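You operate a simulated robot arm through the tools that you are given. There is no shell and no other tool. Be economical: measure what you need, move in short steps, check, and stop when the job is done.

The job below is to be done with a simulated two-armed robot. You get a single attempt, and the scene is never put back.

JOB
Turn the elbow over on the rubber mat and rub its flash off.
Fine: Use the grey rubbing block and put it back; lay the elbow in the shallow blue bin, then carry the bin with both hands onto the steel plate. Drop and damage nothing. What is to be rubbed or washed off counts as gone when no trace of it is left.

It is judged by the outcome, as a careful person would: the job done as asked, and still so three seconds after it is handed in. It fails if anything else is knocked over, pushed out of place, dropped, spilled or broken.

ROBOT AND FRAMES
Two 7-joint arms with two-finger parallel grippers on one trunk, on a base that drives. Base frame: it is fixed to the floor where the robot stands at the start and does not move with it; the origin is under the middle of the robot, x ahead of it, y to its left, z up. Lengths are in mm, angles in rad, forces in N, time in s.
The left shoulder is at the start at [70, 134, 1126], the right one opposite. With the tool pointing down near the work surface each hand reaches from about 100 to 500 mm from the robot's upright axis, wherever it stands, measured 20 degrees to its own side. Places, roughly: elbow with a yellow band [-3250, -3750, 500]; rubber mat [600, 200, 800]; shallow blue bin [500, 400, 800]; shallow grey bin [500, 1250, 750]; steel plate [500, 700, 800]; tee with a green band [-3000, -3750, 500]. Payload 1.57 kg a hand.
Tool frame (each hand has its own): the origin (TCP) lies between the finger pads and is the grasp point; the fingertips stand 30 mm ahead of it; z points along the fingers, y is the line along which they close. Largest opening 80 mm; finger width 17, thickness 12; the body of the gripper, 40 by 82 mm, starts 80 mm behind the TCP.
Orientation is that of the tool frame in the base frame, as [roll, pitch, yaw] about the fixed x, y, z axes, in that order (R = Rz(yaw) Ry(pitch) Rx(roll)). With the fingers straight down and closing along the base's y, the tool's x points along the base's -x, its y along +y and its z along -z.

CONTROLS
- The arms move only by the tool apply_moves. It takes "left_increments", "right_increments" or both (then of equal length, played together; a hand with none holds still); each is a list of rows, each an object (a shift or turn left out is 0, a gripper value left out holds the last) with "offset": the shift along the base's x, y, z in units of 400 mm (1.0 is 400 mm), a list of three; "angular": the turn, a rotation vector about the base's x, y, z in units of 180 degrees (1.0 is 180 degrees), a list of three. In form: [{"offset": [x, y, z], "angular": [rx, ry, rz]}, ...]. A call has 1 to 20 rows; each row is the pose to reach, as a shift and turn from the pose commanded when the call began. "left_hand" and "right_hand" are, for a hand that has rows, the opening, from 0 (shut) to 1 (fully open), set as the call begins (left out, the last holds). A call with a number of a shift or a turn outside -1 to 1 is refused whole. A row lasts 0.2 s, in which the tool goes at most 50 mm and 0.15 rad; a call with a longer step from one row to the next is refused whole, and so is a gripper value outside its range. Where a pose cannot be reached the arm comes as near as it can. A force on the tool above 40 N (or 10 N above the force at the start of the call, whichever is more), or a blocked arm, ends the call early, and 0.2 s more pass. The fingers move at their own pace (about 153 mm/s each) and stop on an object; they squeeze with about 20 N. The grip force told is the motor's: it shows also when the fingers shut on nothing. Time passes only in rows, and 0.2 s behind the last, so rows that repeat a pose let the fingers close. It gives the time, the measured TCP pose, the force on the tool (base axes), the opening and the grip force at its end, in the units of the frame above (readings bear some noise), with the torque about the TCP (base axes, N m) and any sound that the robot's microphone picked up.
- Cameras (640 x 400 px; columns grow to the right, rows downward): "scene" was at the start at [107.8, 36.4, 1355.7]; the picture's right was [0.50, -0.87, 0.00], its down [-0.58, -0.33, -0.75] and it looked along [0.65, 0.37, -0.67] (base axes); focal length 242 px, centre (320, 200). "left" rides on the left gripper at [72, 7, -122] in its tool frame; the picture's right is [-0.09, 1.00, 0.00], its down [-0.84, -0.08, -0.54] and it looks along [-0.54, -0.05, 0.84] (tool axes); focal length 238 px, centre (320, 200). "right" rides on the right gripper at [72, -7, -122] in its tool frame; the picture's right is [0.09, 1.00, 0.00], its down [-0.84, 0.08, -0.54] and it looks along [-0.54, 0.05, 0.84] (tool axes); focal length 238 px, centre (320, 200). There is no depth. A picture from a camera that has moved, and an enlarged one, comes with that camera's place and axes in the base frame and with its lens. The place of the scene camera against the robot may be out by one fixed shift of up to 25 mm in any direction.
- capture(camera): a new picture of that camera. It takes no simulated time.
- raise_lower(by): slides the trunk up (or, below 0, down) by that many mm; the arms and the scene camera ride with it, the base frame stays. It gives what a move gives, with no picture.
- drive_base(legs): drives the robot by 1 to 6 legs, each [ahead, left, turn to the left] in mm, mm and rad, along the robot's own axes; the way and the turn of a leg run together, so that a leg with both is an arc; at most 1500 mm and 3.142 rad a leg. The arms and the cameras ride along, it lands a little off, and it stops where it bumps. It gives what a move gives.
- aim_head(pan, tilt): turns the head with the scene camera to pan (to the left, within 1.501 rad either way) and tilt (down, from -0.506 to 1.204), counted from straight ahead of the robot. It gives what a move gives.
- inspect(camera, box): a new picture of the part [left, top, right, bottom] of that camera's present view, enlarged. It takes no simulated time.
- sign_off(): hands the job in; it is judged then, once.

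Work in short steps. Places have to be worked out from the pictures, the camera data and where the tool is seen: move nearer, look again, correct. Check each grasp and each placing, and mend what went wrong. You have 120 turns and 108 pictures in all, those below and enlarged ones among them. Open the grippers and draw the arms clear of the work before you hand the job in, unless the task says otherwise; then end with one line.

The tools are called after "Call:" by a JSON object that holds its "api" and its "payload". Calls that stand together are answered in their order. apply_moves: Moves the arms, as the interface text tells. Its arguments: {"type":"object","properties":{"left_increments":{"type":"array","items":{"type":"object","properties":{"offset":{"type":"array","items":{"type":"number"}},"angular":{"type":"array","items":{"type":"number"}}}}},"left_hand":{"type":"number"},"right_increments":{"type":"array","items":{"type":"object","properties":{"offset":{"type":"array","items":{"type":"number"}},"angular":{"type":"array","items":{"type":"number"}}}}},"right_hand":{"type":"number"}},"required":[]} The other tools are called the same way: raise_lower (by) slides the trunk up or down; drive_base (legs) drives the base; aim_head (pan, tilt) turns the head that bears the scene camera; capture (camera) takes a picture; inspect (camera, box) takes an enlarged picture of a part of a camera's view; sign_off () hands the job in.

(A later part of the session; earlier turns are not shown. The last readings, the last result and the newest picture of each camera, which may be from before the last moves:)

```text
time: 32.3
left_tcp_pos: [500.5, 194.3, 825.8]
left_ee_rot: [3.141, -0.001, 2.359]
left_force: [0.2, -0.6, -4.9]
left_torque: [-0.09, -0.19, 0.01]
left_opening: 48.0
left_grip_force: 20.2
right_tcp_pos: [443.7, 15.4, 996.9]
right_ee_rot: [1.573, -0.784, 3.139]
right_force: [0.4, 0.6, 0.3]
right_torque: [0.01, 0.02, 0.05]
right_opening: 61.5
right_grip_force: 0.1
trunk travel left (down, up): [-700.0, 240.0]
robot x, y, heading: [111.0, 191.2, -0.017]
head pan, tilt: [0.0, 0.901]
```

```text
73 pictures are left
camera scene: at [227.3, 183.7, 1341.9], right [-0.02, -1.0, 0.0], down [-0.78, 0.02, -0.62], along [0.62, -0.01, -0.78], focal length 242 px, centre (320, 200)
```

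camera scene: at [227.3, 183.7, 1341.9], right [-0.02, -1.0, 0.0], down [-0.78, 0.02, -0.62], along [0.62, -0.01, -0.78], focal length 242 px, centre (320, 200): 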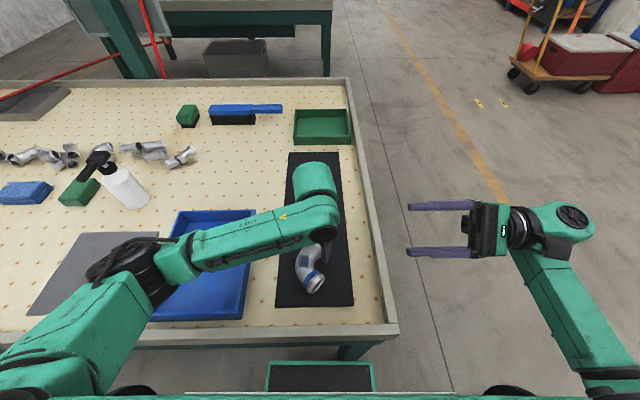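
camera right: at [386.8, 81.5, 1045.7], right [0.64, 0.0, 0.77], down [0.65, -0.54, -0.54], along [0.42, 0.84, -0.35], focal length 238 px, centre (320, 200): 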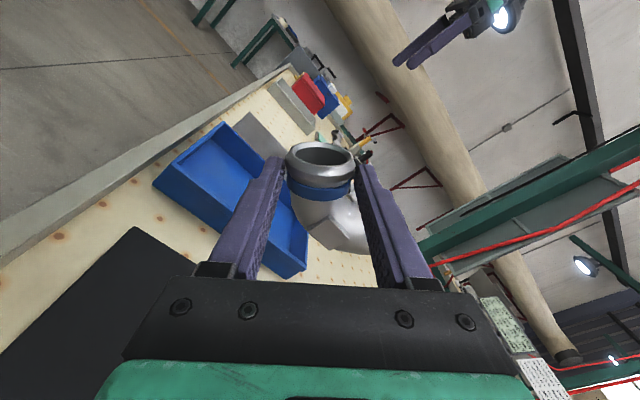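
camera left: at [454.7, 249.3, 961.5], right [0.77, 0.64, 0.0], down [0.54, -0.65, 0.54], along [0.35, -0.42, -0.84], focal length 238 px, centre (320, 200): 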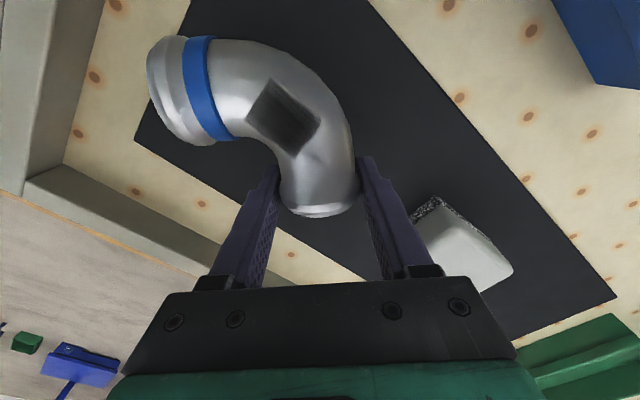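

Call:
{"api": "apply_moves", "payload": {"left_increments": [{"offset": [0, 0, -0.005]}, {"offset": [0, 0, -0.01]}, {"offset": [0, 0, -0.01]}]}}

Call:
{"api": "capture", "payload": {"camera": "left"}}

```text
time: 33.1
left_tcp_pos: [501.7, 194.2, 821.1]
left_ee_rot: [3.141, 0.0, 2.357]
left_force: [-0.5, -0.6, -4.3]
left_torque: [-0.06, -0.22, -0.02]
left_opening: 47.9
left_grip_force: 20.1
right_tcp_pos: [442.3, 15.8, 997.6]
right_ee_rot: [1.573, -0.784, 3.14]
right_force: [-0.9, -0.4, 0.5]
right_torque: [-0.01, -0.02, 0.02]
right_opening: 61.7
right_grip_force: 0.0
trunk travel left (down, up): [-700.0, 240.0]
robot x, y, heading: [118.1, 192.5, -0.022]
head pan, tilt: [0.0, 0.901]
```

```text
72 pictures are left
camera left: at [454.7, 249.0, 946.0], right [0.77, 0.64, 0.0], down [0.54, -0.65, 0.54], along [0.35, -0.42, -0.84], focal length 238 px, centre (320, 200)
```

left: 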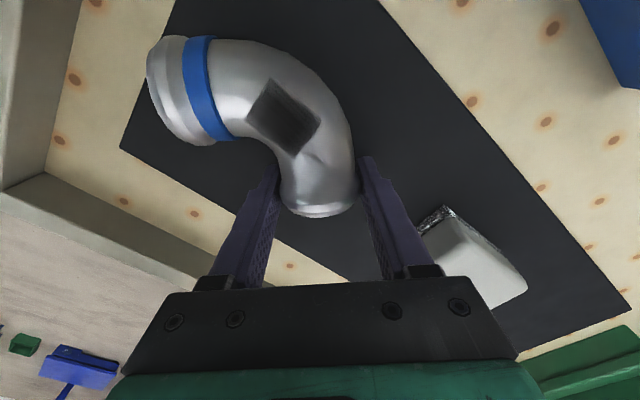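

The mat surface seems lower than 800, perhaps about 780, so I'll continue down gently.

Call:
{"api": "apply_moves", "payload": {"left_increments": [{"offset": [0, 0, -0.005]}, {"offset": [0, 0, -0.01]}, {"offset": [0, 0, -0.015]}, {"offset": [0, 0, -0.015]}]}}

```text
time: 34.1
left_tcp_pos: [500.7, 191.4, 815.6]
left_ee_rot: [-3.141, 0.0, 2.358]
left_force: [-1.3, -0.5, -4.6]
left_torque: [-0.08, -0.21, 0.02]
left_opening: 47.9
left_grip_force: 20.1
right_tcp_pos: [442.4, 16.0, 997.6]
right_ee_rot: [1.573, -0.786, 3.14]
right_force: [0.3, 0.1, -0.5]
right_torque: [0.02, 0.01, -0.01]
right_opening: 61.6
right_grip_force: 0.1
trunk travel left (down, up): [-700.0, 240.0]
robot x, y, heading: [116.4, 190.5, -0.019]
head pan, tilt: [0.0, 0.901]
```

Call:
{"api": "apply_moves", "payload": {"left_increments": [{"offset": [0, 0, -0.005]}, {"offset": [0, 0, -0.01]}, {"offset": [0, 0, -0.01]}]}}

```text
time: 34.9
left_tcp_pos: [500.6, 193.3, 816.2]
left_ee_rot: [3.138, 0.007, 2.359]
left_force: [7.0, 2.7, 32.6]
left_torque: [-0.53, 0.51, -0.27]
left_opening: 48.0
left_grip_force: 20.3
right_tcp_pos: [440.7, 14.4, 999.1]
right_ee_rot: [1.572, -0.782, 3.139]
right_force: [-0.1, 0.4, 0.3]
right_torque: [-0.03, -0.01, -0.01]
right_opening: 61.5
right_grip_force: 0.1
trunk travel left (down, up): [-700.0, 240.0]
robot x, y, heading: [117.2, 194.4, -0.017]
head pan, tilt: [0.0, 0.901]
```

Contact at TCP z≈815. I'll back off the pressing by about 3.5 mm, then open.

Call:
{"api": "apply_moves", "payload": {"left_increments": [{"offset": [0, 0, 0.008]}, {"offset": [0, 0, 0.008]}]}}

Call:
{"api": "capture", "payload": {"camera": "left"}}

```text
time: 35.5
left_tcp_pos: [501.4, 193.4, 817.2]
left_ee_rot: [-3.14, 0.002, 2.36]
left_force: [10.1, -2.4, 17.6]
left_torque: [-0.53, -0.02, 0.42]
left_opening: 47.5
left_grip_force: 19.6
right_tcp_pos: [441.7, 16.0, 996.7]
right_ee_rot: [1.573, -0.786, 3.139]
right_force: [-0.2, 0.0, -0.3]
right_torque: [-0.03, 0.02, 0.02]
right_opening: 61.4
right_grip_force: 0.1
trunk travel left (down, up): [-700.0, 240.0]
robot x, y, heading: [118.7, 189.2, -0.022]
head pan, tilt: [0.0, 0.901]
```

```text
71 pictures are left
camera left: at [454.2, 249.2, 940.0], right [0.77, 0.64, 0.0], down [0.54, -0.64, 0.54], along [0.35, -0.42, -0.84], focal length 238 px, centre (320, 200)
```

left: 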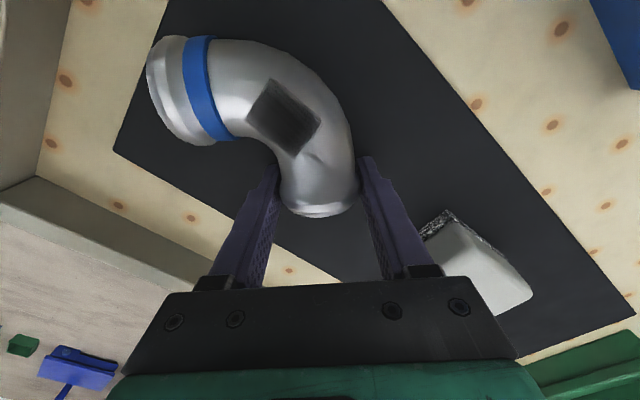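

Call:
{"api": "apply_moves", "payload": {"left_increments": [{"offset": [0, 0, 0.004]}, {"offset": [0, 0, 0.004]}]}}

```text
time: 36.1
left_tcp_pos: [499.0, 192.8, 815.9]
left_ee_rot: [3.14, -0.003, 2.357]
left_force: [4.8, -0.1, 5.4]
left_torque: [0.06, -0.56, -0.16]
left_opening: 47.8
left_grip_force: 20.3
right_tcp_pos: [443.1, 15.1, 996.7]
right_ee_rot: [1.573, -0.783, 3.14]
right_force: [-0.4, 0.2, 1.0]
right_torque: [0.0, -0.02, 0.02]
right_opening: 61.5
right_grip_force: 0.1
trunk travel left (down, up): [-700.0, 240.0]
robot x, y, heading: [115.7, 194.3, -0.018]
head pan, tilt: [0.0, 0.901]
```

Only a light touch remains. I'll open the left hand and rise straight up a little.

Call:
{"api": "apply_moves", "payload": {"left_increments": [{}, {}, {}, {"offset": [0, 0, 0.03]}, {"offset": [0, 0, 0.12]}, {"offset": [0, 0, 0.2]}, {"offset": [0, 0, 0.2]}], "left_hand": 0.9}}

Call:
{"api": "capture", "payload": {"camera": "left"}}

```text
time: 37.7
left_tcp_pos: [499.8, 193.6, 896.2]
left_ee_rot: [3.14, 0.001, 2.358]
left_force: [0.2, -0.2, -0.6]
left_torque: [0.02, -0.03, 0.01]
left_opening: 72.0
left_grip_force: 0.0
right_tcp_pos: [442.2, 15.2, 996.1]
right_ee_rot: [1.572, -0.786, 3.139]
right_force: [-0.8, -0.1, -0.8]
right_torque: [-0.01, 0.01, 0.03]
right_opening: 61.5
right_grip_force: 0.1
trunk travel left (down, up): [-700.0, 240.0]
robot x, y, heading: [118.0, 193.4, -0.02]
head pan, tilt: [0.0, 0.901]
```

```text
70 pictures are left
camera left: at [453.5, 249.0, 1021.6], right [0.77, 0.64, 0.0], down [0.54, -0.65, 0.54], along [0.35, -0.42, -0.84], focal length 238 px, centre (320, 200)
```

left: 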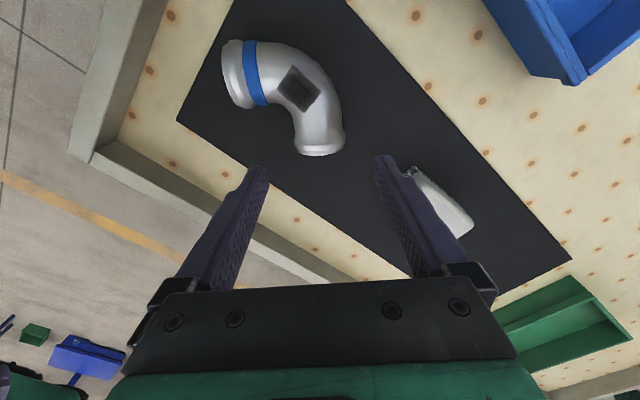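

The elbow lies flipped, flash up. I'll move the left hand clear over the bin side and return the right hand to tool-down.

Call:
{"api": "apply_moves", "payload": {"left_increments": [{"offset": [0, 0, 0.1]}, {"offset": [0, 0, 0.2]}, {"offset": [-0.02, 0.1, 0.25]}, {"offset": [-0.04, 0.2, 0.3]}, {"offset": [-0.06, 0.3, 0.3]}, {"offset": [-0.08, 0.4, 0.3]}, {"offset": [-0.1, 0.5, 0.3]}, {"offset": [-0.1, 0.6, 0.3]}, {"offset": [-0.1, 0.65, 0.3]}, {"offset": [-0.1, 0.65, 0.3]}, {"offset": [-0.1, 0.65, 0.3]}, {"offset": [-0.1, 0.65, 0.3]}, {"offset": [-0.1, 0.65, 0.3]}], "right_increments": [{"angular": [-0.04, 0, 0]}, {"angular": [-0.085, 0, 0]}, {"angular": [-0.13, 0, 0]}, {"angular": [-0.175, 0, 0]}, {"angular": [-0.22, 0, 0]}, {"angular": [-0.265, 0, 0]}, {"angular": [-0.31, 0, 0]}, {"angular": [-0.355, 0, 0]}, {"angular": [-0.4, 0, 0]}, {"angular": [-0.445, 0, 0]}, {"angular": [-0.48, 0, 0]}, {"angular": [-0.5, 0, 0]}, {"angular": [-0.5, 0, 0]}], "right_hand": 1.0}}

```text
time: 40.5
left_tcp_pos: [459.6, 451.5, 1016.7]
left_ee_rot: [-3.141, 0.0, 2.357]
left_force: [-0.3, 0.8, 0.0]
left_torque: [0.01, -0.03, 0.04]
left_opening: 71.8
left_grip_force: 0.1
right_tcp_pos: [443.1, 13.3, 998.0]
right_ee_rot: [-3.14, 0.002, 2.356]
right_force: [0.4, -0.4, -0.1]
right_torque: [0.0, -0.01, -0.03]
right_opening: 79.9
right_grip_force: 0.1
trunk travel left (down, up): [-700.0, 240.0]
robot x, y, heading: [116.8, 191.1, -0.019]
head pan, tilt: [0.0, 0.901]
```

Next the right hand goes over the block, squared to the base axes, for a close look.

Call:
{"api": "apply_moves", "payload": {"right_increments": [{"offset": [0.05, 0.07, 0], "angular": [0, 0, 0.04]}, {"offset": [0.1, 0.15, 0], "angular": [0, 0, 0.08]}, {"offset": [0.15, 0.23, -0.01], "angular": [0, 0, 0.12]}, {"offset": [0.2, 0.31, -0.03], "angular": [0, 0, 0.16]}, {"offset": [0.26, 0.4, -0.06], "angular": [0, 0, 0.205]}, {"offset": [0.3175, 0.49, -0.08], "angular": [0, 0, 0.25]}, {"offset": [0.3175, 0.49, -0.095], "angular": [0, 0, 0.25]}]}}

Call:
{"api": "capture", "payload": {"camera": "right"}}

Call:
{"api": "capture", "payload": {"camera": "left"}}

```text
time: 42.1
left_tcp_pos: [458.8, 451.4, 1017.6]
left_ee_rot: [3.138, 0.001, 2.357]
left_force: [-0.6, 0.2, 0.5]
left_torque: [0.02, 0.0, 0.02]
left_opening: 72.0
left_grip_force: 0.2
right_tcp_pos: [570.8, 209.1, 962.7]
right_ee_rot: [-3.141, 0.003, -3.138]
right_force: [-0.2, 0.1, 1.6]
right_torque: [0.01, 0.01, -0.03]
right_opening: 79.8
right_grip_force: 0.0
trunk travel left (down, up): [-700.0, 240.0]
robot x, y, heading: [117.1, 195.6, -0.021]
head pan, tilt: [0.0, 0.901]
```

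```text
69 pictures are left
camera right: at [496.9, 203.9, 1084.9], right [-0.09, 1.0, 0.0], down [0.84, 0.08, 0.54], along [0.54, 0.05, -0.84], focal length 238 px, centre (320, 200)
```

right: 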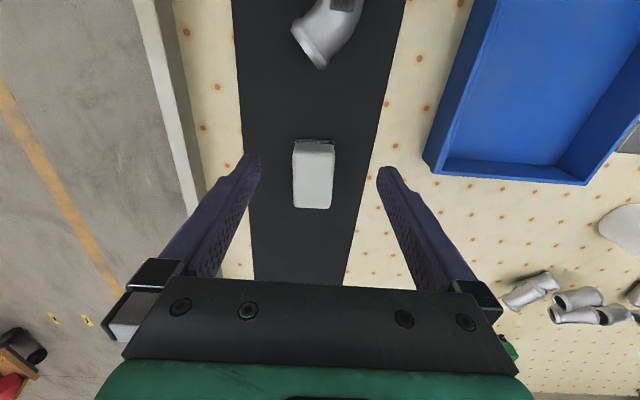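

```text
68 pictures are left
camera left: at [413.2, 506.7, 1141.3], right [0.77, 0.64, 0.0], down [0.54, -0.65, 0.54], along [0.35, -0.42, -0.84], focal length 238 px, centre (320, 200)
```

left: 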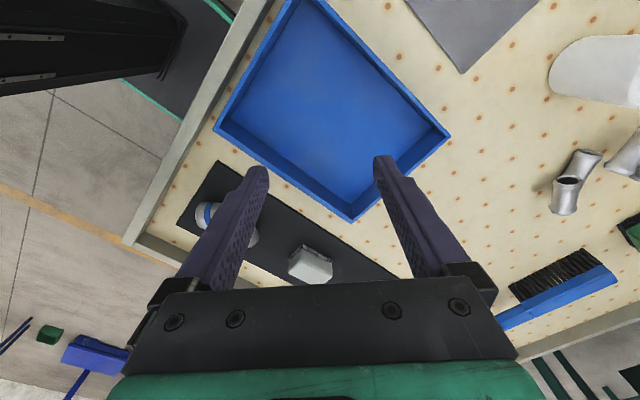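

The block's top centre is at about (628,208), roughly 46×85 mm and aligned with x. I'll go over it and partly down.

Call:
{"api": "apply_moves", "payload": {"right_increments": [{"offset": [0.08, -0.001, -0.05]}, {"offset": [0.143, -0.002, -0.12]}, {"offset": [0.143, -0.002, -0.21]}, {"offset": [0.143, -0.002, -0.24]}, {"offset": [0.143, -0.002, -0.24]}]}}

Call:
{"api": "capture", "payload": {"camera": "right"}}

```text
time: 43.3
left_tcp_pos: [459.8, 451.6, 1016.0]
left_ee_rot: [-3.141, 0.0, 2.358]
left_force: [-0.7, 1.0, 0.3]
left_torque: [-0.01, -0.04, 0.02]
left_opening: 71.9
left_grip_force: 0.1
right_tcp_pos: [627.4, 207.7, 865.3]
right_ee_rot: [3.141, 0.003, -3.14]
right_force: [0.2, -0.3, -0.1]
right_torque: [0.03, 0.01, 0.02]
right_opening: 80.0
right_grip_force: 0.1
trunk travel left (down, up): [-700.0, 240.0]
robot x, y, heading: [116.8, 194.5, -0.017]
head pan, tilt: [0.0, 0.901]
```

```text
67 pictures are left
camera right: at [553.8, 202.2, 988.6], right [-0.09, 1.0, 0.0], down [0.84, 0.08, 0.54], along [0.54, 0.05, -0.84], focal length 238 px, centre (320, 200)
```

right: 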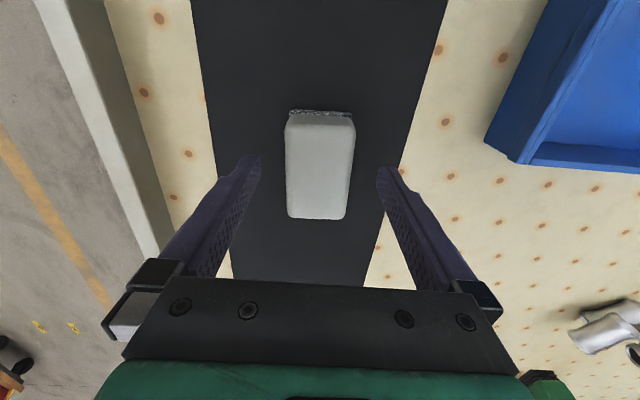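

The block is centred in y at about 209, with its middle near x≈632. I'll descend to z≈832 and grip.

Call:
{"api": "apply_moves", "payload": {"right_increments": [{"offset": [0.01, 0.003, -0.04]}, {"offset": [0.01, 0.003, -0.083]}, {"offset": [0.01, 0.003, -0.083]}]}}

Call:
{"api": "apply_moves", "payload": {"right_increments": [{}, {}, {}, {}], "right_hand": 0}}

Call:
{"api": "capture", "payload": {"camera": "right"}}

Call:
{"api": "capture", "payload": {"camera": "scene"}}

```text
time: 44.1
left_tcp_pos: [459.1, 451.7, 1016.5]
left_ee_rot: [-3.141, 0.0, 2.357]
left_force: [-0.3, -0.5, -0.1]
left_torque: [-0.06, 0.02, -0.02]
left_opening: 71.7
left_grip_force: 0.1
right_tcp_pos: [629.8, 209.7, 833.2]
right_ee_rot: [-3.141, 0.0, -3.141]
right_force: [0.0, -0.8, 0.3]
right_torque: [0.02, 0.0, 0.04]
right_opening: 80.0
right_grip_force: 0.0
trunk travel left (down, up): [-700.0, 240.0]
robot x, y, heading: [117.6, 191.7, -0.025]
head pan, tilt: [0.0, 0.901]
```

```text
time: 45.1
left_tcp_pos: [459.8, 451.3, 1017.1]
left_ee_rot: [3.141, 0.002, 2.358]
left_force: [-0.2, 0.3, 1.0]
left_torque: [-0.04, 0.01, -0.01]
left_opening: 72.0
left_grip_force: 0.1
right_tcp_pos: [630.9, 209.7, 832.4]
right_ee_rot: [-3.141, 0.001, -3.141]
right_force: [0.0, 0.9, 0.1]
right_torque: [0.03, -0.04, 0.0]
right_opening: 49.6
right_grip_force: 19.5
trunk travel left (down, up): [-700.0, 240.0]
robot x, y, heading: [116.9, 192.5, -0.02]
head pan, tilt: [0.0, 0.901]
```

```text
66 pictures are left
camera right: at [558.1, 204.3, 955.6], right [-0.09, 1.0, 0.0], down [0.84, 0.08, 0.54], along [0.54, 0.05, -0.84], focal length 238 px, centre (320, 200)
```

right: 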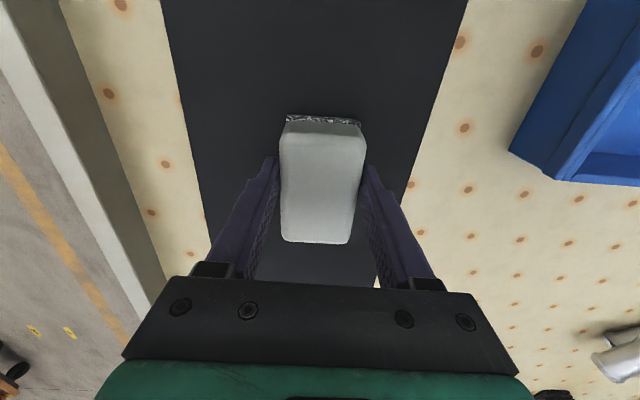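

```text
65 pictures are left
camera scene: at [227.0, 184.0, 1341.9], right [-0.02, -1.0, 0.0], down [-0.78, 0.02, -0.62], along [0.62, -0.01, -0.78], focal length 242 px, centre (320, 200)
```

scene: 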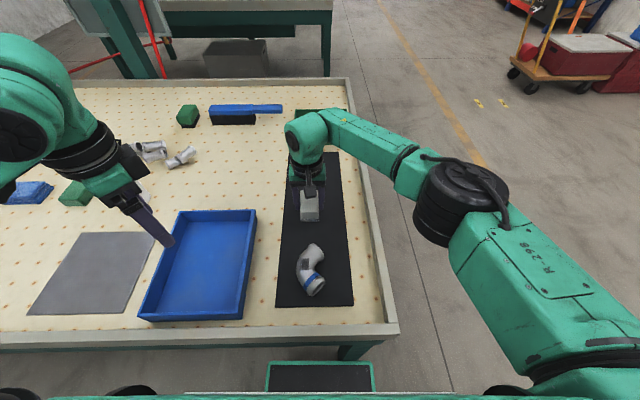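

Block gripped at about 50 mm. I'll lift it and take a zoomed scene view to place the flash.

Call:
{"api": "apply_moves", "payload": {"right_increments": [{"offset": [0, 0, 0.04]}, {"offset": [0, 0, 0.14]}, {"offset": [0, 0, 0.25]}, {"offset": [0, 0, 0.25]}]}}

Call:
{"api": "inspect", "payload": {"camera": "scene", "box": [270, 220, 360, 310]}}

Call:
{"api": "capture", "payload": {"camera": "right"}}

```text
time: 46.1
left_tcp_pos: [460.6, 451.7, 1016.2]
left_ee_rot: [3.141, 0.0, 2.358]
left_force: [-0.2, -0.3, 0.3]
left_torque: [0.04, -0.01, 0.03]
left_opening: 72.1
left_grip_force: 0.1
right_tcp_pos: [630.3, 208.1, 934.4]
right_ee_rot: [-3.141, 0.0, -3.142]
right_force: [0.8, -0.1, -1.2]
right_torque: [-0.01, 0.03, -0.01]
right_opening: 49.4
right_grip_force: 19.7
trunk travel left (down, up): [-700.0, 240.0]
robot x, y, heading: [114.5, 190.1, -0.023]
head pan, tilt: [0.0, 0.901]
```

```text
4.44 times, centred on (315, 265) of scene
camera zoom: at [227.6, 183.9, 1341.8], right [-0.02, -1.0, 0.0], down [-0.78, 0.02, -0.62], along [0.62, -0.01, -0.78], focal length 1076 px, centre (342, -89)
```

zoom: 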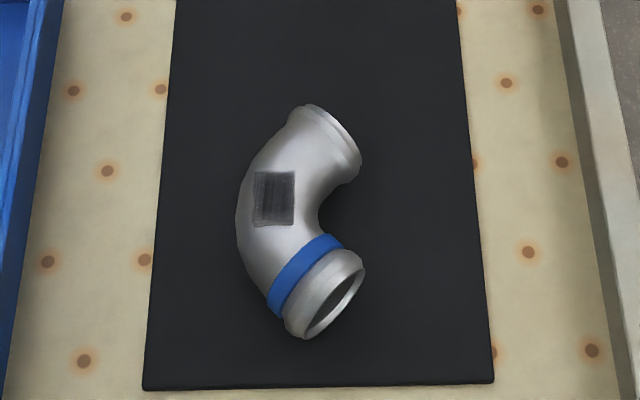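

```text
63 pictures are left
camera right: at [557.7, 203.4, 1056.7], right [-0.09, 1.0, 0.0], down [0.84, 0.08, 0.54], along [0.54, 0.05, -0.84], focal length 238 px, centre (320, 200)
```

right: 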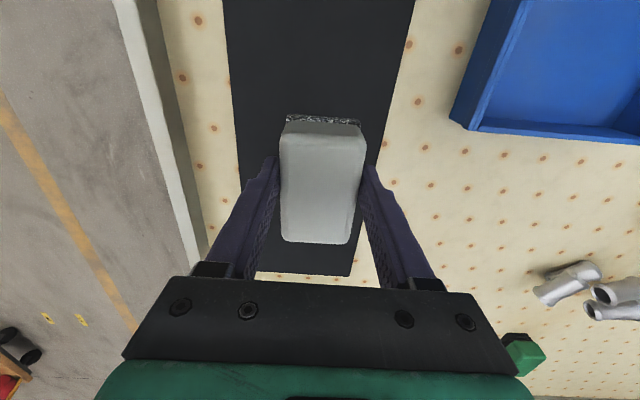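

The block is held. The flash is centred near (457,216), about 20×28 mm. I'll move the block over it, shifted slightly to +y so the sole stays clear of the collars.

Call:
{"api": "apply_moves", "payload": {"right_increments": [{"offset": [-0.1, 0.01, 0]}, {"offset": [-0.2, 0.02, 0]}, {"offset": [-0.3, 0.03, 0]}, {"offset": [-0.4, 0.04, 0]}, {"offset": [-0.43, 0.045, 0]}, {"offset": [-0.43, 0.045, -0.05]}, {"offset": [-0.43, 0.045, -0.095]}, {"offset": [-0.43, 0.045, -0.095]}]}}

Call:
{"api": "capture", "payload": {"camera": "right"}}

Call:
{"api": "capture", "payload": {"camera": "left"}}

```text
time: 47.9
left_tcp_pos: [459.8, 452.3, 1017.3]
left_ee_rot: [-3.141, 0.001, 2.357]
left_force: [-0.2, -0.3, -0.2]
left_torque: [-0.02, -0.03, -0.04]
left_opening: 72.2
left_grip_force: 0.0
right_tcp_pos: [460.8, 228.4, 894.0]
right_ee_rot: [3.141, 0.003, 3.141]
right_force: [0.5, 0.4, -0.9]
right_torque: [0.02, 0.01, 0.04]
right_opening: 49.6
right_grip_force: 20.3
trunk travel left (down, up): [-700.0, 240.0]
robot x, y, heading: [120.6, 190.8, -0.021]
head pan, tilt: [0.0, 0.901]
```

```text
62 pictures are left
camera right: at [387.3, 223.1, 1016.7], right [-0.09, 1.0, 0.0], down [0.84, 0.08, 0.54], along [0.54, 0.05, -0.84], focal length 238 px, centre (320, 200)
```

right: 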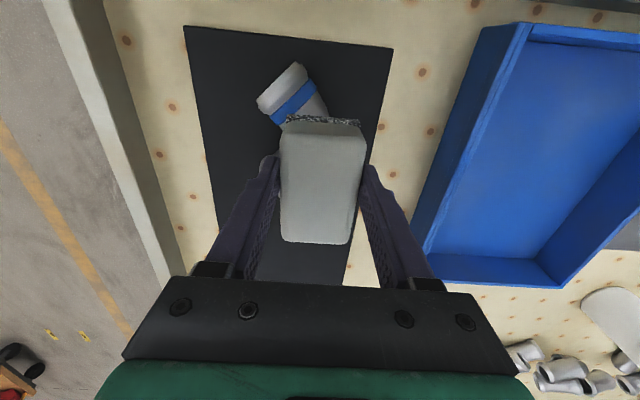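

```text
61 pictures are left
camera left: at [413.5, 507.9, 1140.8], right [0.77, 0.64, 0.0], down [0.54, -0.65, 0.54], along [0.35, -0.42, -0.84], focal length 238 px, centre (320, 200)
```

left: 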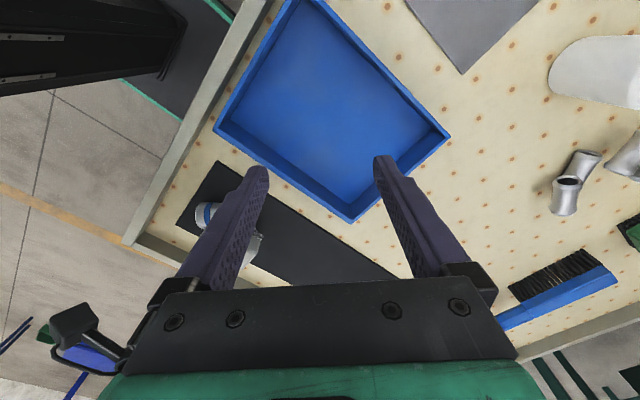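

I'll descend slowly to find contact.

Call:
{"api": "apply_moves", "payload": {"right_increments": [{"offset": [0, 0, -0.01]}, {"offset": [0, 0, -0.02]}, {"offset": [0, 0, -0.03]}, {"offset": [0, 0, -0.03]}]}}

```text
time: 48.9
left_tcp_pos: [459.2, 452.1, 1016.6]
left_ee_rot: [-3.14, 0.002, 2.357]
left_force: [-0.2, -0.4, 0.0]
left_torque: [0.01, -0.03, 0.0]
left_opening: 72.2
left_grip_force: 0.0
right_tcp_pos: [459.1, 229.1, 880.9]
right_ee_rot: [-3.141, -0.001, -3.141]
right_force: [0.2, -0.3, -1.6]
right_torque: [-0.02, 0.03, -0.01]
right_opening: 49.6
right_grip_force: 19.6
trunk travel left (down, up): [-700.0, 240.0]
robot x, y, heading: [119.3, 190.2, -0.019]
head pan, tilt: [0.0, 0.901]
```

Call:
{"api": "apply_moves", "payload": {"right_increments": [{"offset": [0, 0, -0.006]}, {"offset": [0, 0, -0.0125]}, {"offset": [0, 0, -0.0125]}]}}

```text
time: 49.7
left_tcp_pos: [457.8, 451.0, 1017.0]
left_ee_rot: [3.14, 0.002, 2.359]
left_force: [-0.2, 0.5, 0.4]
left_torque: [0.0, -0.02, 0.01]
left_opening: 71.9
left_grip_force: 0.0
right_tcp_pos: [458.6, 228.5, 878.7]
right_ee_rot: [3.14, 0.006, -3.14]
right_force: [7.1, -0.1, 29.6]
right_torque: [-0.33, -0.12, 0.11]
right_opening: 49.9
right_grip_force: 20.5
trunk travel left (down, up): [-700.0, 240.0]
robot x, y, heading: [117.6, 188.9, -0.018]
head pan, tilt: [0.0, 0.901]
```

Contact at z≈879. I'll ease to about 15 N and make a few short strokes along x, then lift to see.

Call:
{"api": "apply_moves", "payload": {"right_increments": [{"offset": [0, 0, 0.004]}, {"offset": [0.03, 0, 0.004]}, {"offset": [0, 0, 0.004]}, {"offset": [-0.03, 0, 0.004]}, {"offset": [0, 0, 0.004]}, {"offset": [0.03, 0, 0.004]}, {"offset": [0, 0, 0.004]}, {"offset": [-0.03, 0, 0.004]}, {"offset": [0, 0, 0.004]}]}}

Call:
{"api": "apply_moves", "payload": {"right_increments": [{"offset": [0, 0, 0.04]}, {"offset": [0.06, 0, 0.12]}, {"offset": [0.17, 0, 0.12]}, {"offset": [0.28, 0, 0.12]}, {"offset": [0.28, 0, 0.12]}]}}

Call:
{"api": "inspect", "payload": {"camera": "scene", "box": [270, 220, 360, 310]}}

```text
time: 51.7
left_tcp_pos: [459.6, 450.8, 1016.3]
left_ee_rot: [3.141, 0.0, 2.357]
left_force: [-0.3, 0.8, 0.1]
left_torque: [0.01, -0.02, 0.0]
left_opening: 72.2
left_grip_force: 0.1
right_tcp_pos: [458.4, 229.1, 877.9]
right_ee_rot: [-3.141, -0.003, -3.14]
right_force: [-2.7, -1.1, 2.6]
right_torque: [-0.01, 0.1, 0.05]
right_opening: 49.5
right_grip_force: 20.1
trunk travel left (down, up): [-700.0, 240.0]
robot x, y, heading: [116.9, 196.7, -0.016]
head pan, tilt: [0.0, 0.901]
```

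```text
time: 52.9
left_tcp_pos: [459.6, 451.8, 1016.4]
left_ee_rot: [3.141, 0.001, 2.357]
left_force: [-0.2, 0.4, 0.1]
left_torque: [-0.02, 0.0, 0.01]
left_opening: 72.0
left_grip_force: 0.0
right_tcp_pos: [571.0, 230.2, 926.7]
right_ee_rot: [-3.141, 0.002, -3.141]
right_force: [0.9, -0.5, -2.0]
right_torque: [0.0, 0.01, -0.01]
right_opening: 49.7
right_grip_force: 20.1
trunk travel left (down, up): [-700.0, 240.0]
robot x, y, heading: [118.6, 188.8, -0.019]
head pan, tilt: [0.0, 0.901]
```

```text
4.44 times, centred on (315, 265) of scene
camera zoom: at [226.3, 183.7, 1342.0], right [-0.02, -1.0, 0.0], down [-0.78, 0.02, -0.62], along [0.62, -0.01, -0.78], focal length 1076 px, centre (342, -89)
```

zoom: 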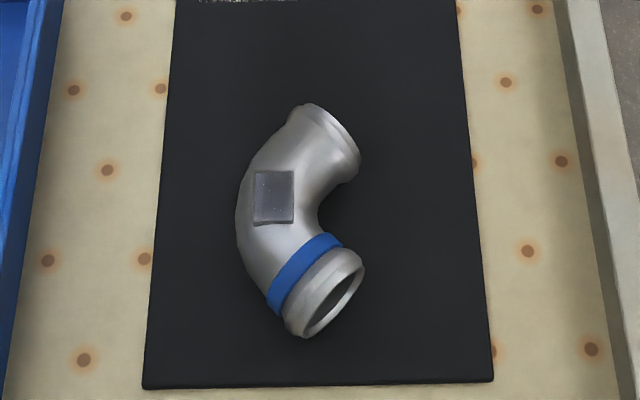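

The flash is fading and the elbow has not moved. More strokes, slightly firmer.

Call:
{"api": "apply_moves", "payload": {"right_increments": [{"offset": [-0.1, 0, 0]}, {"offset": [-0.2, 0, 0]}, {"offset": [-0.28, 0, 0]}, {"offset": [-0.28, 0, -0.08]}, {"offset": [-0.28, 0, -0.11]}, {"offset": [-0.28, 0, -0.1185]}, {"offset": [-0.25, 0, -0.1185]}, {"offset": [-0.28, 0.01, -0.1185]}, {"offset": [-0.31, 0.01, -0.1185]}, {"offset": [-0.28, 0, -0.1185]}, {"offset": [-0.25, -0.01, -0.1185]}, {"offset": [-0.28, -0.01, -0.1185]}, {"offset": [-0.31, 0, -0.1185]}, {"offset": [-0.28, 0.01, -0.1185]}, {"offset": [-0.25, 0.01, -0.1185]}, {"offset": [-0.28, 0, -0.1185]}, {"offset": [-0.31, -0.01, -0.1185]}, {"offset": [-0.28, -0.01, -0.1185]}, {"offset": [-0.25, 0, -0.1185]}, {"offset": [-0.28, 0, -0.1185]}]}}

Call:
{"api": "apply_moves", "payload": {"right_increments": [{"offset": [0, 0, 0.04]}, {"offset": [0.06, 0, 0.12]}, {"offset": [0.17, 0, 0.12]}, {"offset": [0.28, 0, 0.12]}, {"offset": [0.28, 0, 0.12]}]}}

Call:
{"api": "inspect", "payload": {"camera": "scene", "box": [290, 235, 340, 285]}}

```text
time: 57.1
left_tcp_pos: [459.6, 452.4, 1017.2]
left_ee_rot: [-3.141, 0.0, 2.359]
left_force: [-0.8, -0.2, 0.2]
left_torque: [0.05, 0.0, 0.04]
left_opening: 72.0
left_grip_force: 0.1
right_tcp_pos: [458.2, 229.2, 877.9]
right_ee_rot: [3.141, 0.002, 3.141]
right_force: [0.0, 0.1, -1.3]
right_torque: [0.0, 0.0, -0.01]
right_opening: 49.3
right_grip_force: 20.0
trunk travel left (down, up): [-700.0, 240.0]
robot x, y, heading: [120.2, 187.9, -0.025]
head pan, tilt: [0.0, 0.901]
```

```text
time: 58.3
left_tcp_pos: [459.6, 451.3, 1018.2]
left_ee_rot: [-3.141, 0.0, 2.358]
left_force: [0.2, 0.3, -0.9]
left_torque: [0.01, 0.02, -0.02]
left_opening: 72.1
left_grip_force: 0.0
right_tcp_pos: [571.4, 227.9, 928.1]
right_ee_rot: [-3.141, 0.001, -3.139]
right_force: [0.7, -0.5, -2.1]
right_torque: [-0.02, -0.01, -0.01]
right_opening: 49.6
right_grip_force: 20.6
trunk travel left (down, up): [-700.0, 240.0]
robot x, y, heading: [116.7, 188.5, -0.021]
head pan, tilt: [0.0, 0.901]
```

```text
8.00 times, centred on (315, 260) of scene
camera zoom: at [226.4, 183.7, 1342.0], right [-0.02, -1.0, 0.0], down [-0.78, 0.02, -0.62], along [0.62, -0.01, -0.78], focal length 1937 px, centre (360, -280)
```

zoom: 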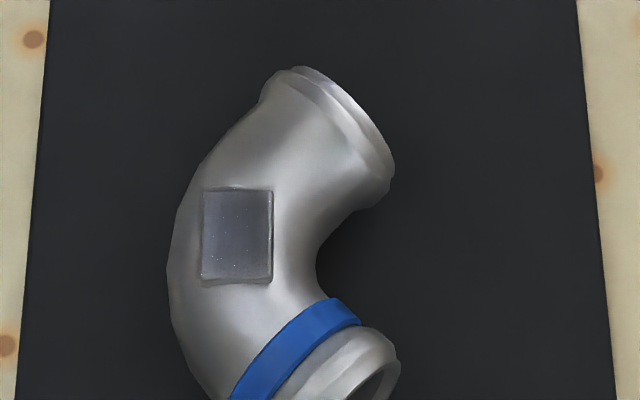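

The last pass barely touched (force was about −1 N). I'll go 2 mm deeper.

Call:
{"api": "apply_moves", "payload": {"right_increments": [{"offset": [-0.1, 0, 0]}, {"offset": [-0.2, 0, 0]}, {"offset": [-0.28, 0, 0]}, {"offset": [-0.28, 0, -0.08]}, {"offset": [-0.28, 0, -0.11]}, {"offset": [-0.28, 0, -0.123]}, {"offset": [-0.25, 0, -0.123]}, {"offset": [-0.28, 0.01, -0.123]}, {"offset": [-0.31, 0.01, -0.123]}, {"offset": [-0.28, 0, -0.123]}, {"offset": [-0.25, -0.01, -0.123]}, {"offset": [-0.28, -0.01, -0.123]}, {"offset": [-0.31, 0, -0.123]}, {"offset": [-0.28, 0.01, -0.123]}, {"offset": [-0.25, 0.01, -0.123]}, {"offset": [-0.28, 0, -0.123]}, {"offset": [-0.31, -0.01, -0.123]}, {"offset": [-0.28, -0.01, -0.123]}, {"offset": [-0.25, 0, -0.123]}, {"offset": [-0.28, 0, -0.123]}]}}

```text
time: 62.5
left_tcp_pos: [460.5, 451.5, 1017.5]
left_ee_rot: [3.141, 0.0, 2.357]
left_force: [0.7, -0.5, -0.1]
left_torque: [0.02, -0.02, 0.0]
left_opening: 72.0
left_grip_force: 0.0
right_tcp_pos: [460.3, 230.1, 878.3]
right_ee_rot: [3.141, 0.002, -3.141]
right_force: [2.6, 0.2, 2.9]
right_torque: [-0.03, -0.06, 0.06]
right_opening: 49.6
right_grip_force: 19.8
trunk travel left (down, up): [-700.0, 240.0]
robot x, y, heading: [113.3, 193.0, -0.023]
head pan, tilt: [0.0, 0.901]
```

Only about 4 N of contact. I'll press 1.2 mm more and do another set.

Call:
{"api": "apply_moves", "payload": {"right_increments": [{"offset": [0, 0, -0.003]}, {"offset": [0.03, 0, -0.003]}, {"offset": [0, 0.01, -0.003]}, {"offset": [-0.03, 0.01, -0.003]}, {"offset": [0, 0, -0.003]}, {"offset": [0.03, -0.01, -0.003]}, {"offset": [0, -0.01, -0.003]}, {"offset": [-0.03, 0, -0.003]}, {"offset": [0, 0.01, -0.003]}, {"offset": [0.03, 0.01, -0.003]}, {"offset": [0, 0, -0.003]}, {"offset": [-0.03, -0.01, -0.003]}, {"offset": [0, 0, -0.003]}]}}

Call:
{"api": "apply_moves", "payload": {"right_increments": [{"offset": [0, 0, 0.04]}, {"offset": [0.06, 0, 0.12]}, {"offset": [0.17, 0, 0.12]}, {"offset": [0.28, 0, 0.12]}, {"offset": [0.28, 0, 0.12]}]}}

Call:
{"api": "inspect", "payload": {"camera": "scene", "box": [290, 235, 340, 285]}}

```text
time: 65.3
left_tcp_pos: [460.5, 452.7, 1015.9]
left_ee_rot: [-3.139, -0.001, 2.358]
left_force: [0.6, -1.2, 0.5]
left_torque: [0.0, -0.01, 0.0]
left_opening: 72.0
left_grip_force: 0.1
right_tcp_pos: [458.3, 230.3, 877.7]
right_ee_rot: [-3.14, -0.001, -3.141]
right_force: [0.0, -0.9, -1.3]
right_torque: [0.02, 0.04, -0.02]
right_opening: 49.6
right_grip_force: 20.6
trunk travel left (down, up): [-700.0, 240.0]
robot x, y, heading: [113.8, 190.4, -0.024]
head pan, tilt: [0.0, 0.901]
```

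```text
time: 66.5
left_tcp_pos: [460.1, 452.0, 1017.9]
left_ee_rot: [3.14, 0.001, 2.358]
left_force: [0.0, 0.5, -0.1]
left_torque: [0.01, -0.06, 0.02]
left_opening: 72.0
left_grip_force: 0.1
right_tcp_pos: [571.6, 227.0, 924.9]
right_ee_rot: [-3.141, 0.001, -3.141]
right_force: [-0.5, -0.3, -1.8]
right_torque: [0.01, 0.01, -0.01]
right_opening: 50.0
right_grip_force: 20.1
trunk travel left (down, up): [-700.0, 240.0]
robot x, y, heading: [116.1, 190.4, -0.022]
head pan, tilt: [0.0, 0.901]
```

```text
8.00 times, centred on (315, 260) of scene
camera zoom: at [226.4, 183.7, 1342.0], right [-0.02, -1.0, 0.0], down [-0.78, 0.02, -0.62], along [0.62, -0.01, -0.78], focal length 1937 px, centre (360, -280)
```

zoom: 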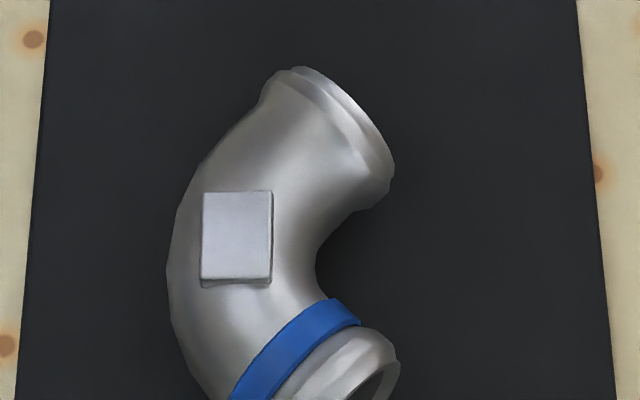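

The pad now looks clean, like the one on the other side. I'll do one more set with real pressure to be sure no trace is left.

Call:
{"api": "apply_moves", "payload": {"right_increments": [{"offset": [-0.1, 0, 0]}, {"offset": [-0.2, 0, 0]}, {"offset": [-0.28, 0, 0]}, {"offset": [-0.28, 0, -0.08]}, {"offset": [-0.28, 0, -0.11]}, {"offset": [-0.28, 0, -0.124]}, {"offset": [-0.25, 0, -0.124]}, {"offset": [-0.28, 0.01, -0.124]}, {"offset": [-0.31, 0.01, -0.124]}, {"offset": [-0.28, 0, -0.124]}, {"offset": [-0.25, -0.01, -0.124]}, {"offset": [-0.28, -0.01, -0.124]}, {"offset": [-0.31, 0, -0.124]}, {"offset": [-0.28, 0.01, -0.124]}, {"offset": [-0.25, 0.01, -0.124]}, {"offset": [-0.28, 0, -0.124]}, {"offset": [-0.31, -0.01, -0.124]}, {"offset": [-0.28, -0.01, -0.124]}, {"offset": [-0.25, 0, -0.124]}, {"offset": [-0.28, 0, -0.124]}]}}

Call:
{"api": "apply_moves", "payload": {"right_increments": [{"offset": [0, 0, 0.04]}, {"offset": [0.06, -0.01, 0.14]}, {"offset": [0.17, -0.03, 0.14]}, {"offset": [0.28, -0.045, 0.14]}, {"offset": [0.39, -0.045, 0.14]}, {"offset": [0.43, -0.045, 0.14]}, {"offset": [0.43, -0.045, 0.14]}]}}

Call:
{"api": "inspect", "payload": {"camera": "scene", "box": [290, 235, 340, 285]}}

Call:
{"api": "capture", "payload": {"camera": "right"}}

```text
time: 70.7
left_tcp_pos: [460.7, 451.1, 1017.1]
left_ee_rot: [3.141, 0.0, 2.358]
left_force: [-0.7, 0.5, 0.3]
left_torque: [0.0, -0.01, 0.0]
left_opening: 72.1
left_grip_force: 0.0
right_tcp_pos: [459.3, 229.5, 874.7]
right_ee_rot: [-3.14, 0.002, 3.14]
right_force: [-0.1, -1.1, -1.8]
right_torque: [0.0, 0.02, -0.01]
right_opening: 49.7
right_grip_force: 20.0
trunk travel left (down, up): [-700.0, 240.0]
robot x, y, heading: [118.7, 193.3, -0.019]
head pan, tilt: [0.0, 0.901]
```

```text
time: 72.3
left_tcp_pos: [460.4, 452.8, 1017.4]
left_ee_rot: [3.141, 0.0, 2.358]
left_force: [0.3, -1.1, -0.3]
left_torque: [-0.03, 0.01, -0.01]
left_opening: 71.9
left_grip_force: 0.1
right_tcp_pos: [630.7, 210.4, 930.7]
right_ee_rot: [3.141, 0.001, -3.14]
right_force: [-0.3, 0.6, -1.0]
right_torque: [0.01, 0.01, -0.02]
right_opening: 49.6
right_grip_force: 20.2
trunk travel left (down, up): [-700.0, 240.0]
robot x, y, heading: [117.4, 192.6, -0.027]
head pan, tilt: [0.0, 0.901]
```

```text
8.00 times, centred on (315, 260) of scene
camera zoom: at [226.8, 183.7, 1341.9], right [-0.02, -1.0, 0.0], down [-0.78, 0.02, -0.62], along [0.62, -0.01, -0.78], focal length 1937 px, centre (360, -280)
```

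zoom: 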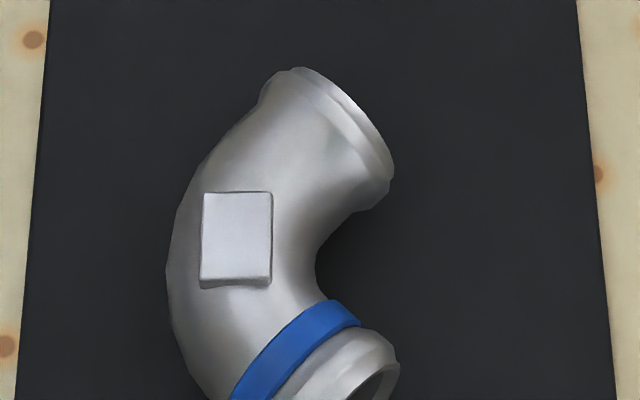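

```text
56 pictures are left
camera right: at [558.0, 205.3, 1052.9], right [-0.09, 1.0, 0.0], down [0.84, 0.08, 0.54], along [0.54, 0.05, -0.84], focal length 238 px, centre (320, 200)
```

right: 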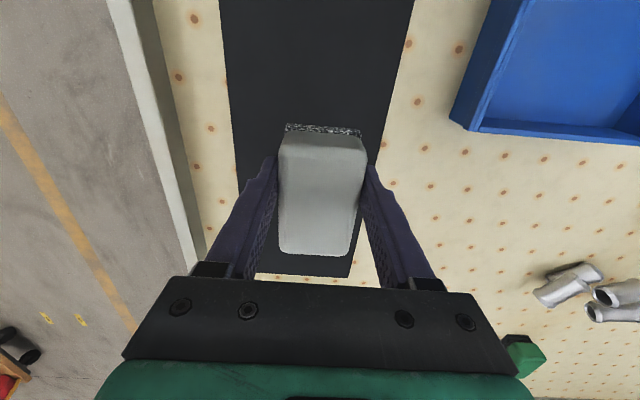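

The pad is clean. The block crept about 6 mm forward and a few mm up in the grip, so I'll compensate and lower it to its old place.

Call:
{"api": "apply_moves", "payload": {"right_increments": [{"offset": [-0.015, 0, -0.1]}, {"offset": [-0.015, 0, -0.2]}, {"offset": [-0.015, 0, -0.235]}, {"offset": [-0.015, 0, -0.245]}, {"offset": [-0.015, 0, -0.245]}]}}

```text
time: 73.5
left_tcp_pos: [458.1, 451.6, 1015.6]
left_ee_rot: [3.141, -0.001, 2.358]
left_force: [-0.3, 0.9, 0.7]
left_torque: [0.02, 0.0, 0.0]
left_opening: 72.0
left_grip_force: 0.1
right_tcp_pos: [626.0, 211.3, 831.3]
right_ee_rot: [-3.141, 0.0, -3.141]
right_force: [-0.4, 0.2, -1.9]
right_torque: [0.02, 0.01, 0.01]
right_opening: 49.9
right_grip_force: 19.6
trunk travel left (down, up): [-700.0, 240.0]
robot x, y, heading: [114.8, 192.5, -0.018]
head pan, tilt: [0.0, 0.901]
```

Call:
{"api": "apply_moves", "payload": {"right_increments": [{"offset": [0, -0.002, -0.004]}, {"offset": [0, -0.002, -0.008]}, {"offset": [0, -0.002, -0.008]}]}}

```text
time: 74.3
left_tcp_pos: [459.5, 451.3, 1016.7]
left_ee_rot: [3.142, 0.001, 2.359]
left_force: [0.1, 0.1, -0.1]
left_torque: [-0.01, -0.01, 0.0]
left_opening: 71.6
left_grip_force: 0.1
right_tcp_pos: [624.4, 210.4, 828.9]
right_ee_rot: [3.141, -0.001, -3.142]
right_force: [0.6, 0.1, -0.8]
right_torque: [-0.03, 0.05, 0.02]
right_opening: 49.7
right_grip_force: 20.5
trunk travel left (down, up): [-700.0, 240.0]
robot x, y, heading: [117.7, 192.0, -0.02]
head pan, tilt: [0.0, 0.901]
```

Call:
{"api": "apply_moves", "payload": {"right_increments": [{"offset": [0, 0, -0.003]}, {"offset": [0, 0, -0.006]}, {"offset": [0, 0, -0.006]}]}}

```text
time: 75.1
left_tcp_pos: [460.0, 450.3, 1016.9]
left_ee_rot: [-3.141, 0.001, 2.358]
left_force: [0.4, 0.9, 0.6]
left_torque: [0.01, 0.01, 0.04]
left_opening: 71.8
left_grip_force: 0.1
right_tcp_pos: [625.2, 210.0, 825.9]
right_ee_rot: [3.141, 0.001, -3.141]
right_force: [1.1, -0.5, -1.9]
right_torque: [0.0, 0.01, 0.03]
right_opening: 49.5
right_grip_force: 20.3
trunk travel left (down, up): [-700.0, 240.0]
robot x, y, heading: [116.6, 191.1, -0.023]
head pan, tilt: [0.0, 0.901]
```

Call:
{"api": "apply_moves", "payload": {"right_increments": [{"offset": [0, 0, -0.003]}, {"offset": [0, 0, -0.006]}, {"offset": [0, 0, -0.006]}]}}

Call:
{"api": "capture", "payload": {"camera": "right"}}

```text
time: 75.9
left_tcp_pos: [459.0, 451.6, 1016.7]
left_ee_rot: [3.141, 0.0, 2.359]
left_force: [0.4, 0.0, 0.1]
left_torque: [0.04, -0.01, 0.01]
left_opening: 71.9
left_grip_force: 0.0
right_tcp_pos: [625.3, 210.1, 825.4]
right_ee_rot: [3.142, 0.003, -3.142]
right_force: [2.9, -1.5, 7.4]
right_torque: [0.03, 0.15, 0.04]
right_opening: 49.5
right_grip_force: 20.2
trunk travel left (down, up): [-700.0, 240.0]
robot x, y, heading: [117.1, 196.9, -0.022]
head pan, tilt: [0.0, 0.901]
```

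```text
55 pictures are left
camera right: at [551.8, 204.4, 948.8], right [-0.09, 1.0, 0.0], down [0.84, 0.08, 0.54], along [0.54, 0.05, -0.84], focal length 238 px, centre (320, 200)
```

right: 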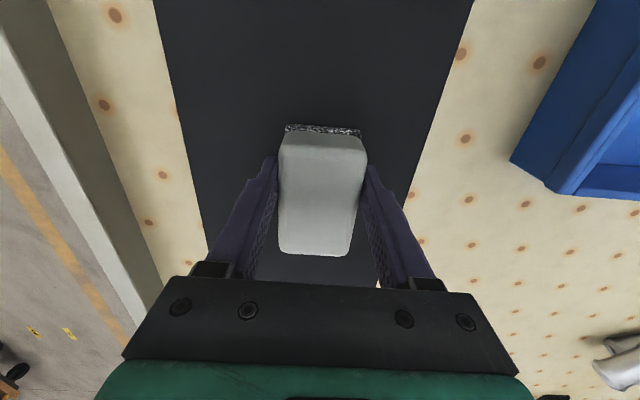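

The block is on the mat. I'll open and rise.

Call:
{"api": "apply_moves", "payload": {"right_increments": [{}, {}, {}, {"offset": [0, 0, 0.05]}, {"offset": [0, 0, 0.16]}, {"offset": [0, 0, 0.26]}, {"offset": [-0.06, 0, 0.33]}, {"offset": [-0.06, 0, 0.33]}], "right_hand": 1.0}}

Call:
{"api": "capture", "payload": {"camera": "right"}}

Call:
{"api": "capture", "payload": {"camera": "scene"}}

```text
time: 77.7
left_tcp_pos: [460.0, 451.7, 1016.9]
left_ee_rot: [3.141, 0.0, 2.36]
left_force: [0.5, -0.4, -0.1]
left_torque: [0.01, 0.03, 0.01]
left_opening: 72.1
left_grip_force: 0.0
right_tcp_pos: [600.8, 212.6, 957.0]
right_ee_rot: [-3.14, 0.0, -3.141]
right_force: [0.2, 0.0, 0.4]
right_torque: [-0.01, 0.02, 0.02]
right_opening: 80.1
right_grip_force: 0.0
trunk travel left (down, up): [-700.0, 240.0]
robot x, y, heading: [118.2, 190.8, -0.017]
head pan, tilt: [0.0, 0.901]
```

```text
54 pictures are left
camera right: at [527.9, 207.2, 1078.8], right [-0.09, 1.0, 0.0], down [0.84, 0.08, 0.54], along [0.54, 0.05, -0.84], focal length 238 px, centre (320, 200)
```

right: 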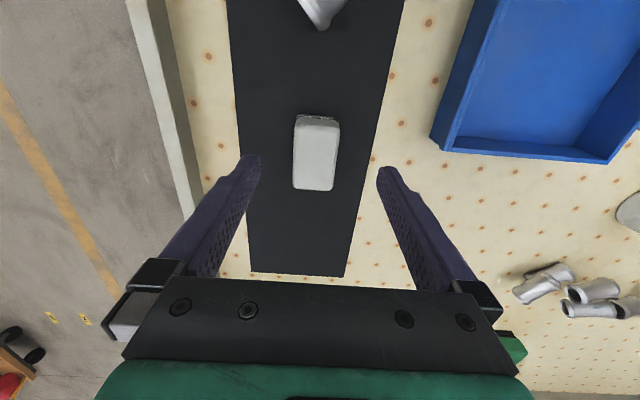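

```text
53 pictures are left
camera scene: at [227.4, 184.1, 1341.9], right [-0.02, -1.0, 0.0], down [-0.78, 0.02, -0.62], along [0.62, -0.01, -0.78], focal length 242 px, centre (320, 200)
```

scene: 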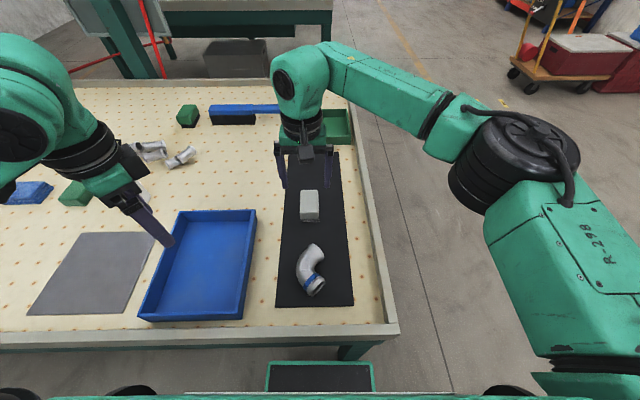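

The block is back. I'll clear the right hand to the right side, then bring the left hand over arm B again.

Call:
{"api": "apply_moves", "payload": {"right_increments": [{"offset": [0, -0.1, 0.06]}, {"offset": [-0.04, -0.2, 0.1]}, {"offset": [-0.1, -0.3, 0.1]}, {"offset": [-0.18, -0.38, 0.1]}, {"offset": [-0.26, -0.46, 0.1]}, {"offset": [-0.34, -0.54, 0.1]}, {"offset": [-0.34, -0.54, 0.1]}]}}

Call:
{"api": "apply_moves", "payload": {"left_increments": [{"offset": [0.02, -0.12, 0]}, {"offset": [0.04, -0.24, 0]}, {"offset": [0.06, -0.36, 0]}, {"offset": [0.08, -0.48, 0]}, {"offset": [0.1, -0.6, 0]}, {"offset": [0.102, -0.645, -0.08]}, {"offset": [0.102, -0.645, -0.2]}, {"offset": [0.102, -0.645, -0.3]}, {"offset": [0.102, -0.645, -0.3]}], "left_hand": 0.95}}

Call:
{"api": "capture", "payload": {"camera": "left"}}

```text
time: 79.3
left_tcp_pos: [461.0, 452.9, 1015.8]
left_ee_rot: [-3.141, 0.001, 2.359]
left_force: [-0.5, 0.8, -0.2]
left_torque: [0.01, 0.01, 0.02]
left_opening: 72.2
left_grip_force: 0.1
right_tcp_pos: [462.9, -5.4, 996.2]
right_ee_rot: [-3.139, 0.001, -3.139]
right_force: [0.5, 0.2, 0.0]
right_torque: [-0.05, 0.01, 0.03]
right_opening: 80.1
right_grip_force: 0.1
trunk travel left (down, up): [-700.0, 240.0]
robot x, y, heading: [115.3, 195.3, -0.025]
head pan, tilt: [0.0, 0.901]
```

```text
time: 81.3
left_tcp_pos: [503.4, 197.6, 894.5]
left_ee_rot: [-3.141, 0.0, 2.357]
left_force: [0.5, 0.4, 0.0]
left_torque: [-0.02, 0.02, -0.02]
left_opening: 76.1
left_grip_force: 0.0
right_tcp_pos: [461.1, -6.4, 995.2]
right_ee_rot: [-3.141, 0.002, -3.141]
right_force: [-0.2, 0.0, 0.6]
right_torque: [-0.02, -0.02, -0.04]
right_opening: 80.2
right_grip_force: 0.1
trunk travel left (down, up): [-700.0, 240.0]
robot x, y, heading: [118.7, 191.3, -0.019]
head pan, tilt: [0.0, 0.901]
```

```text
52 pictures are left
camera left: at [457.0, 254.3, 1018.4], right [0.77, 0.64, 0.0], down [0.54, -0.65, 0.54], along [0.35, -0.42, -0.84], focal length 238 px, centre (320, 200)
```

left: 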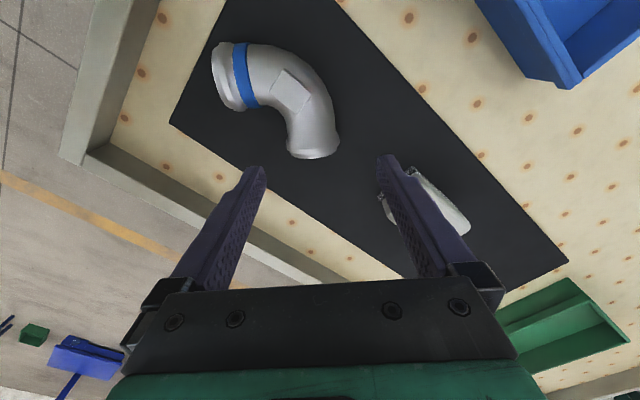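

The pad is clean in this view too. I'll descend to the same grip on arm B, staying a few mm higher at z≈820.

Call:
{"api": "apply_moves", "payload": {"left_increments": [{"offset": [-0.008, -0.009, -0.08]}, {"offset": [-0.008, -0.009, -0.15]}, {"offset": [-0.008, -0.009, -0.186]}, {"offset": [-0.008, -0.009, -0.186]}]}}

Call:
{"api": "inspect", "payload": {"camera": "left", "box": [140, 20, 400, 220]}}

```text
time: 82.3
left_tcp_pos: [499.4, 193.9, 822.0]
left_ee_rot: [3.141, 0.0, 2.356]
left_force: [0.3, 0.3, -0.4]
left_torque: [0.02, 0.03, 0.04]
left_opening: 75.8
left_grip_force: 0.0
right_tcp_pos: [462.3, -6.0, 995.7]
right_ee_rot: [3.141, 0.001, -3.141]
right_force: [-0.3, 0.4, 1.1]
right_torque: [0.02, -0.01, -0.02]
right_opening: 80.1
right_grip_force: 0.1
trunk travel left (down, up): [-700.0, 240.0]
robot x, y, heading: [116.9, 191.1, -0.019]
head pan, tilt: [0.0, 0.901]
```

```text
2.00 times, centred on (270, 120) of left
camera zoom: at [453.2, 249.9, 945.7], right [0.77, 0.64, 0.0], down [0.54, -0.65, 0.54], along [0.35, -0.42, -0.84], focal length 477 px, centre (420, 360)
```

zoom: 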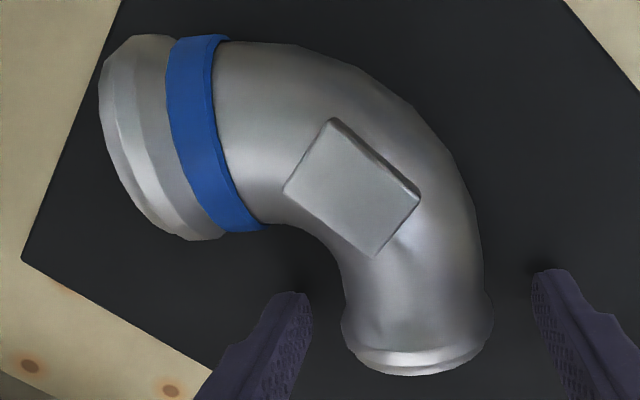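

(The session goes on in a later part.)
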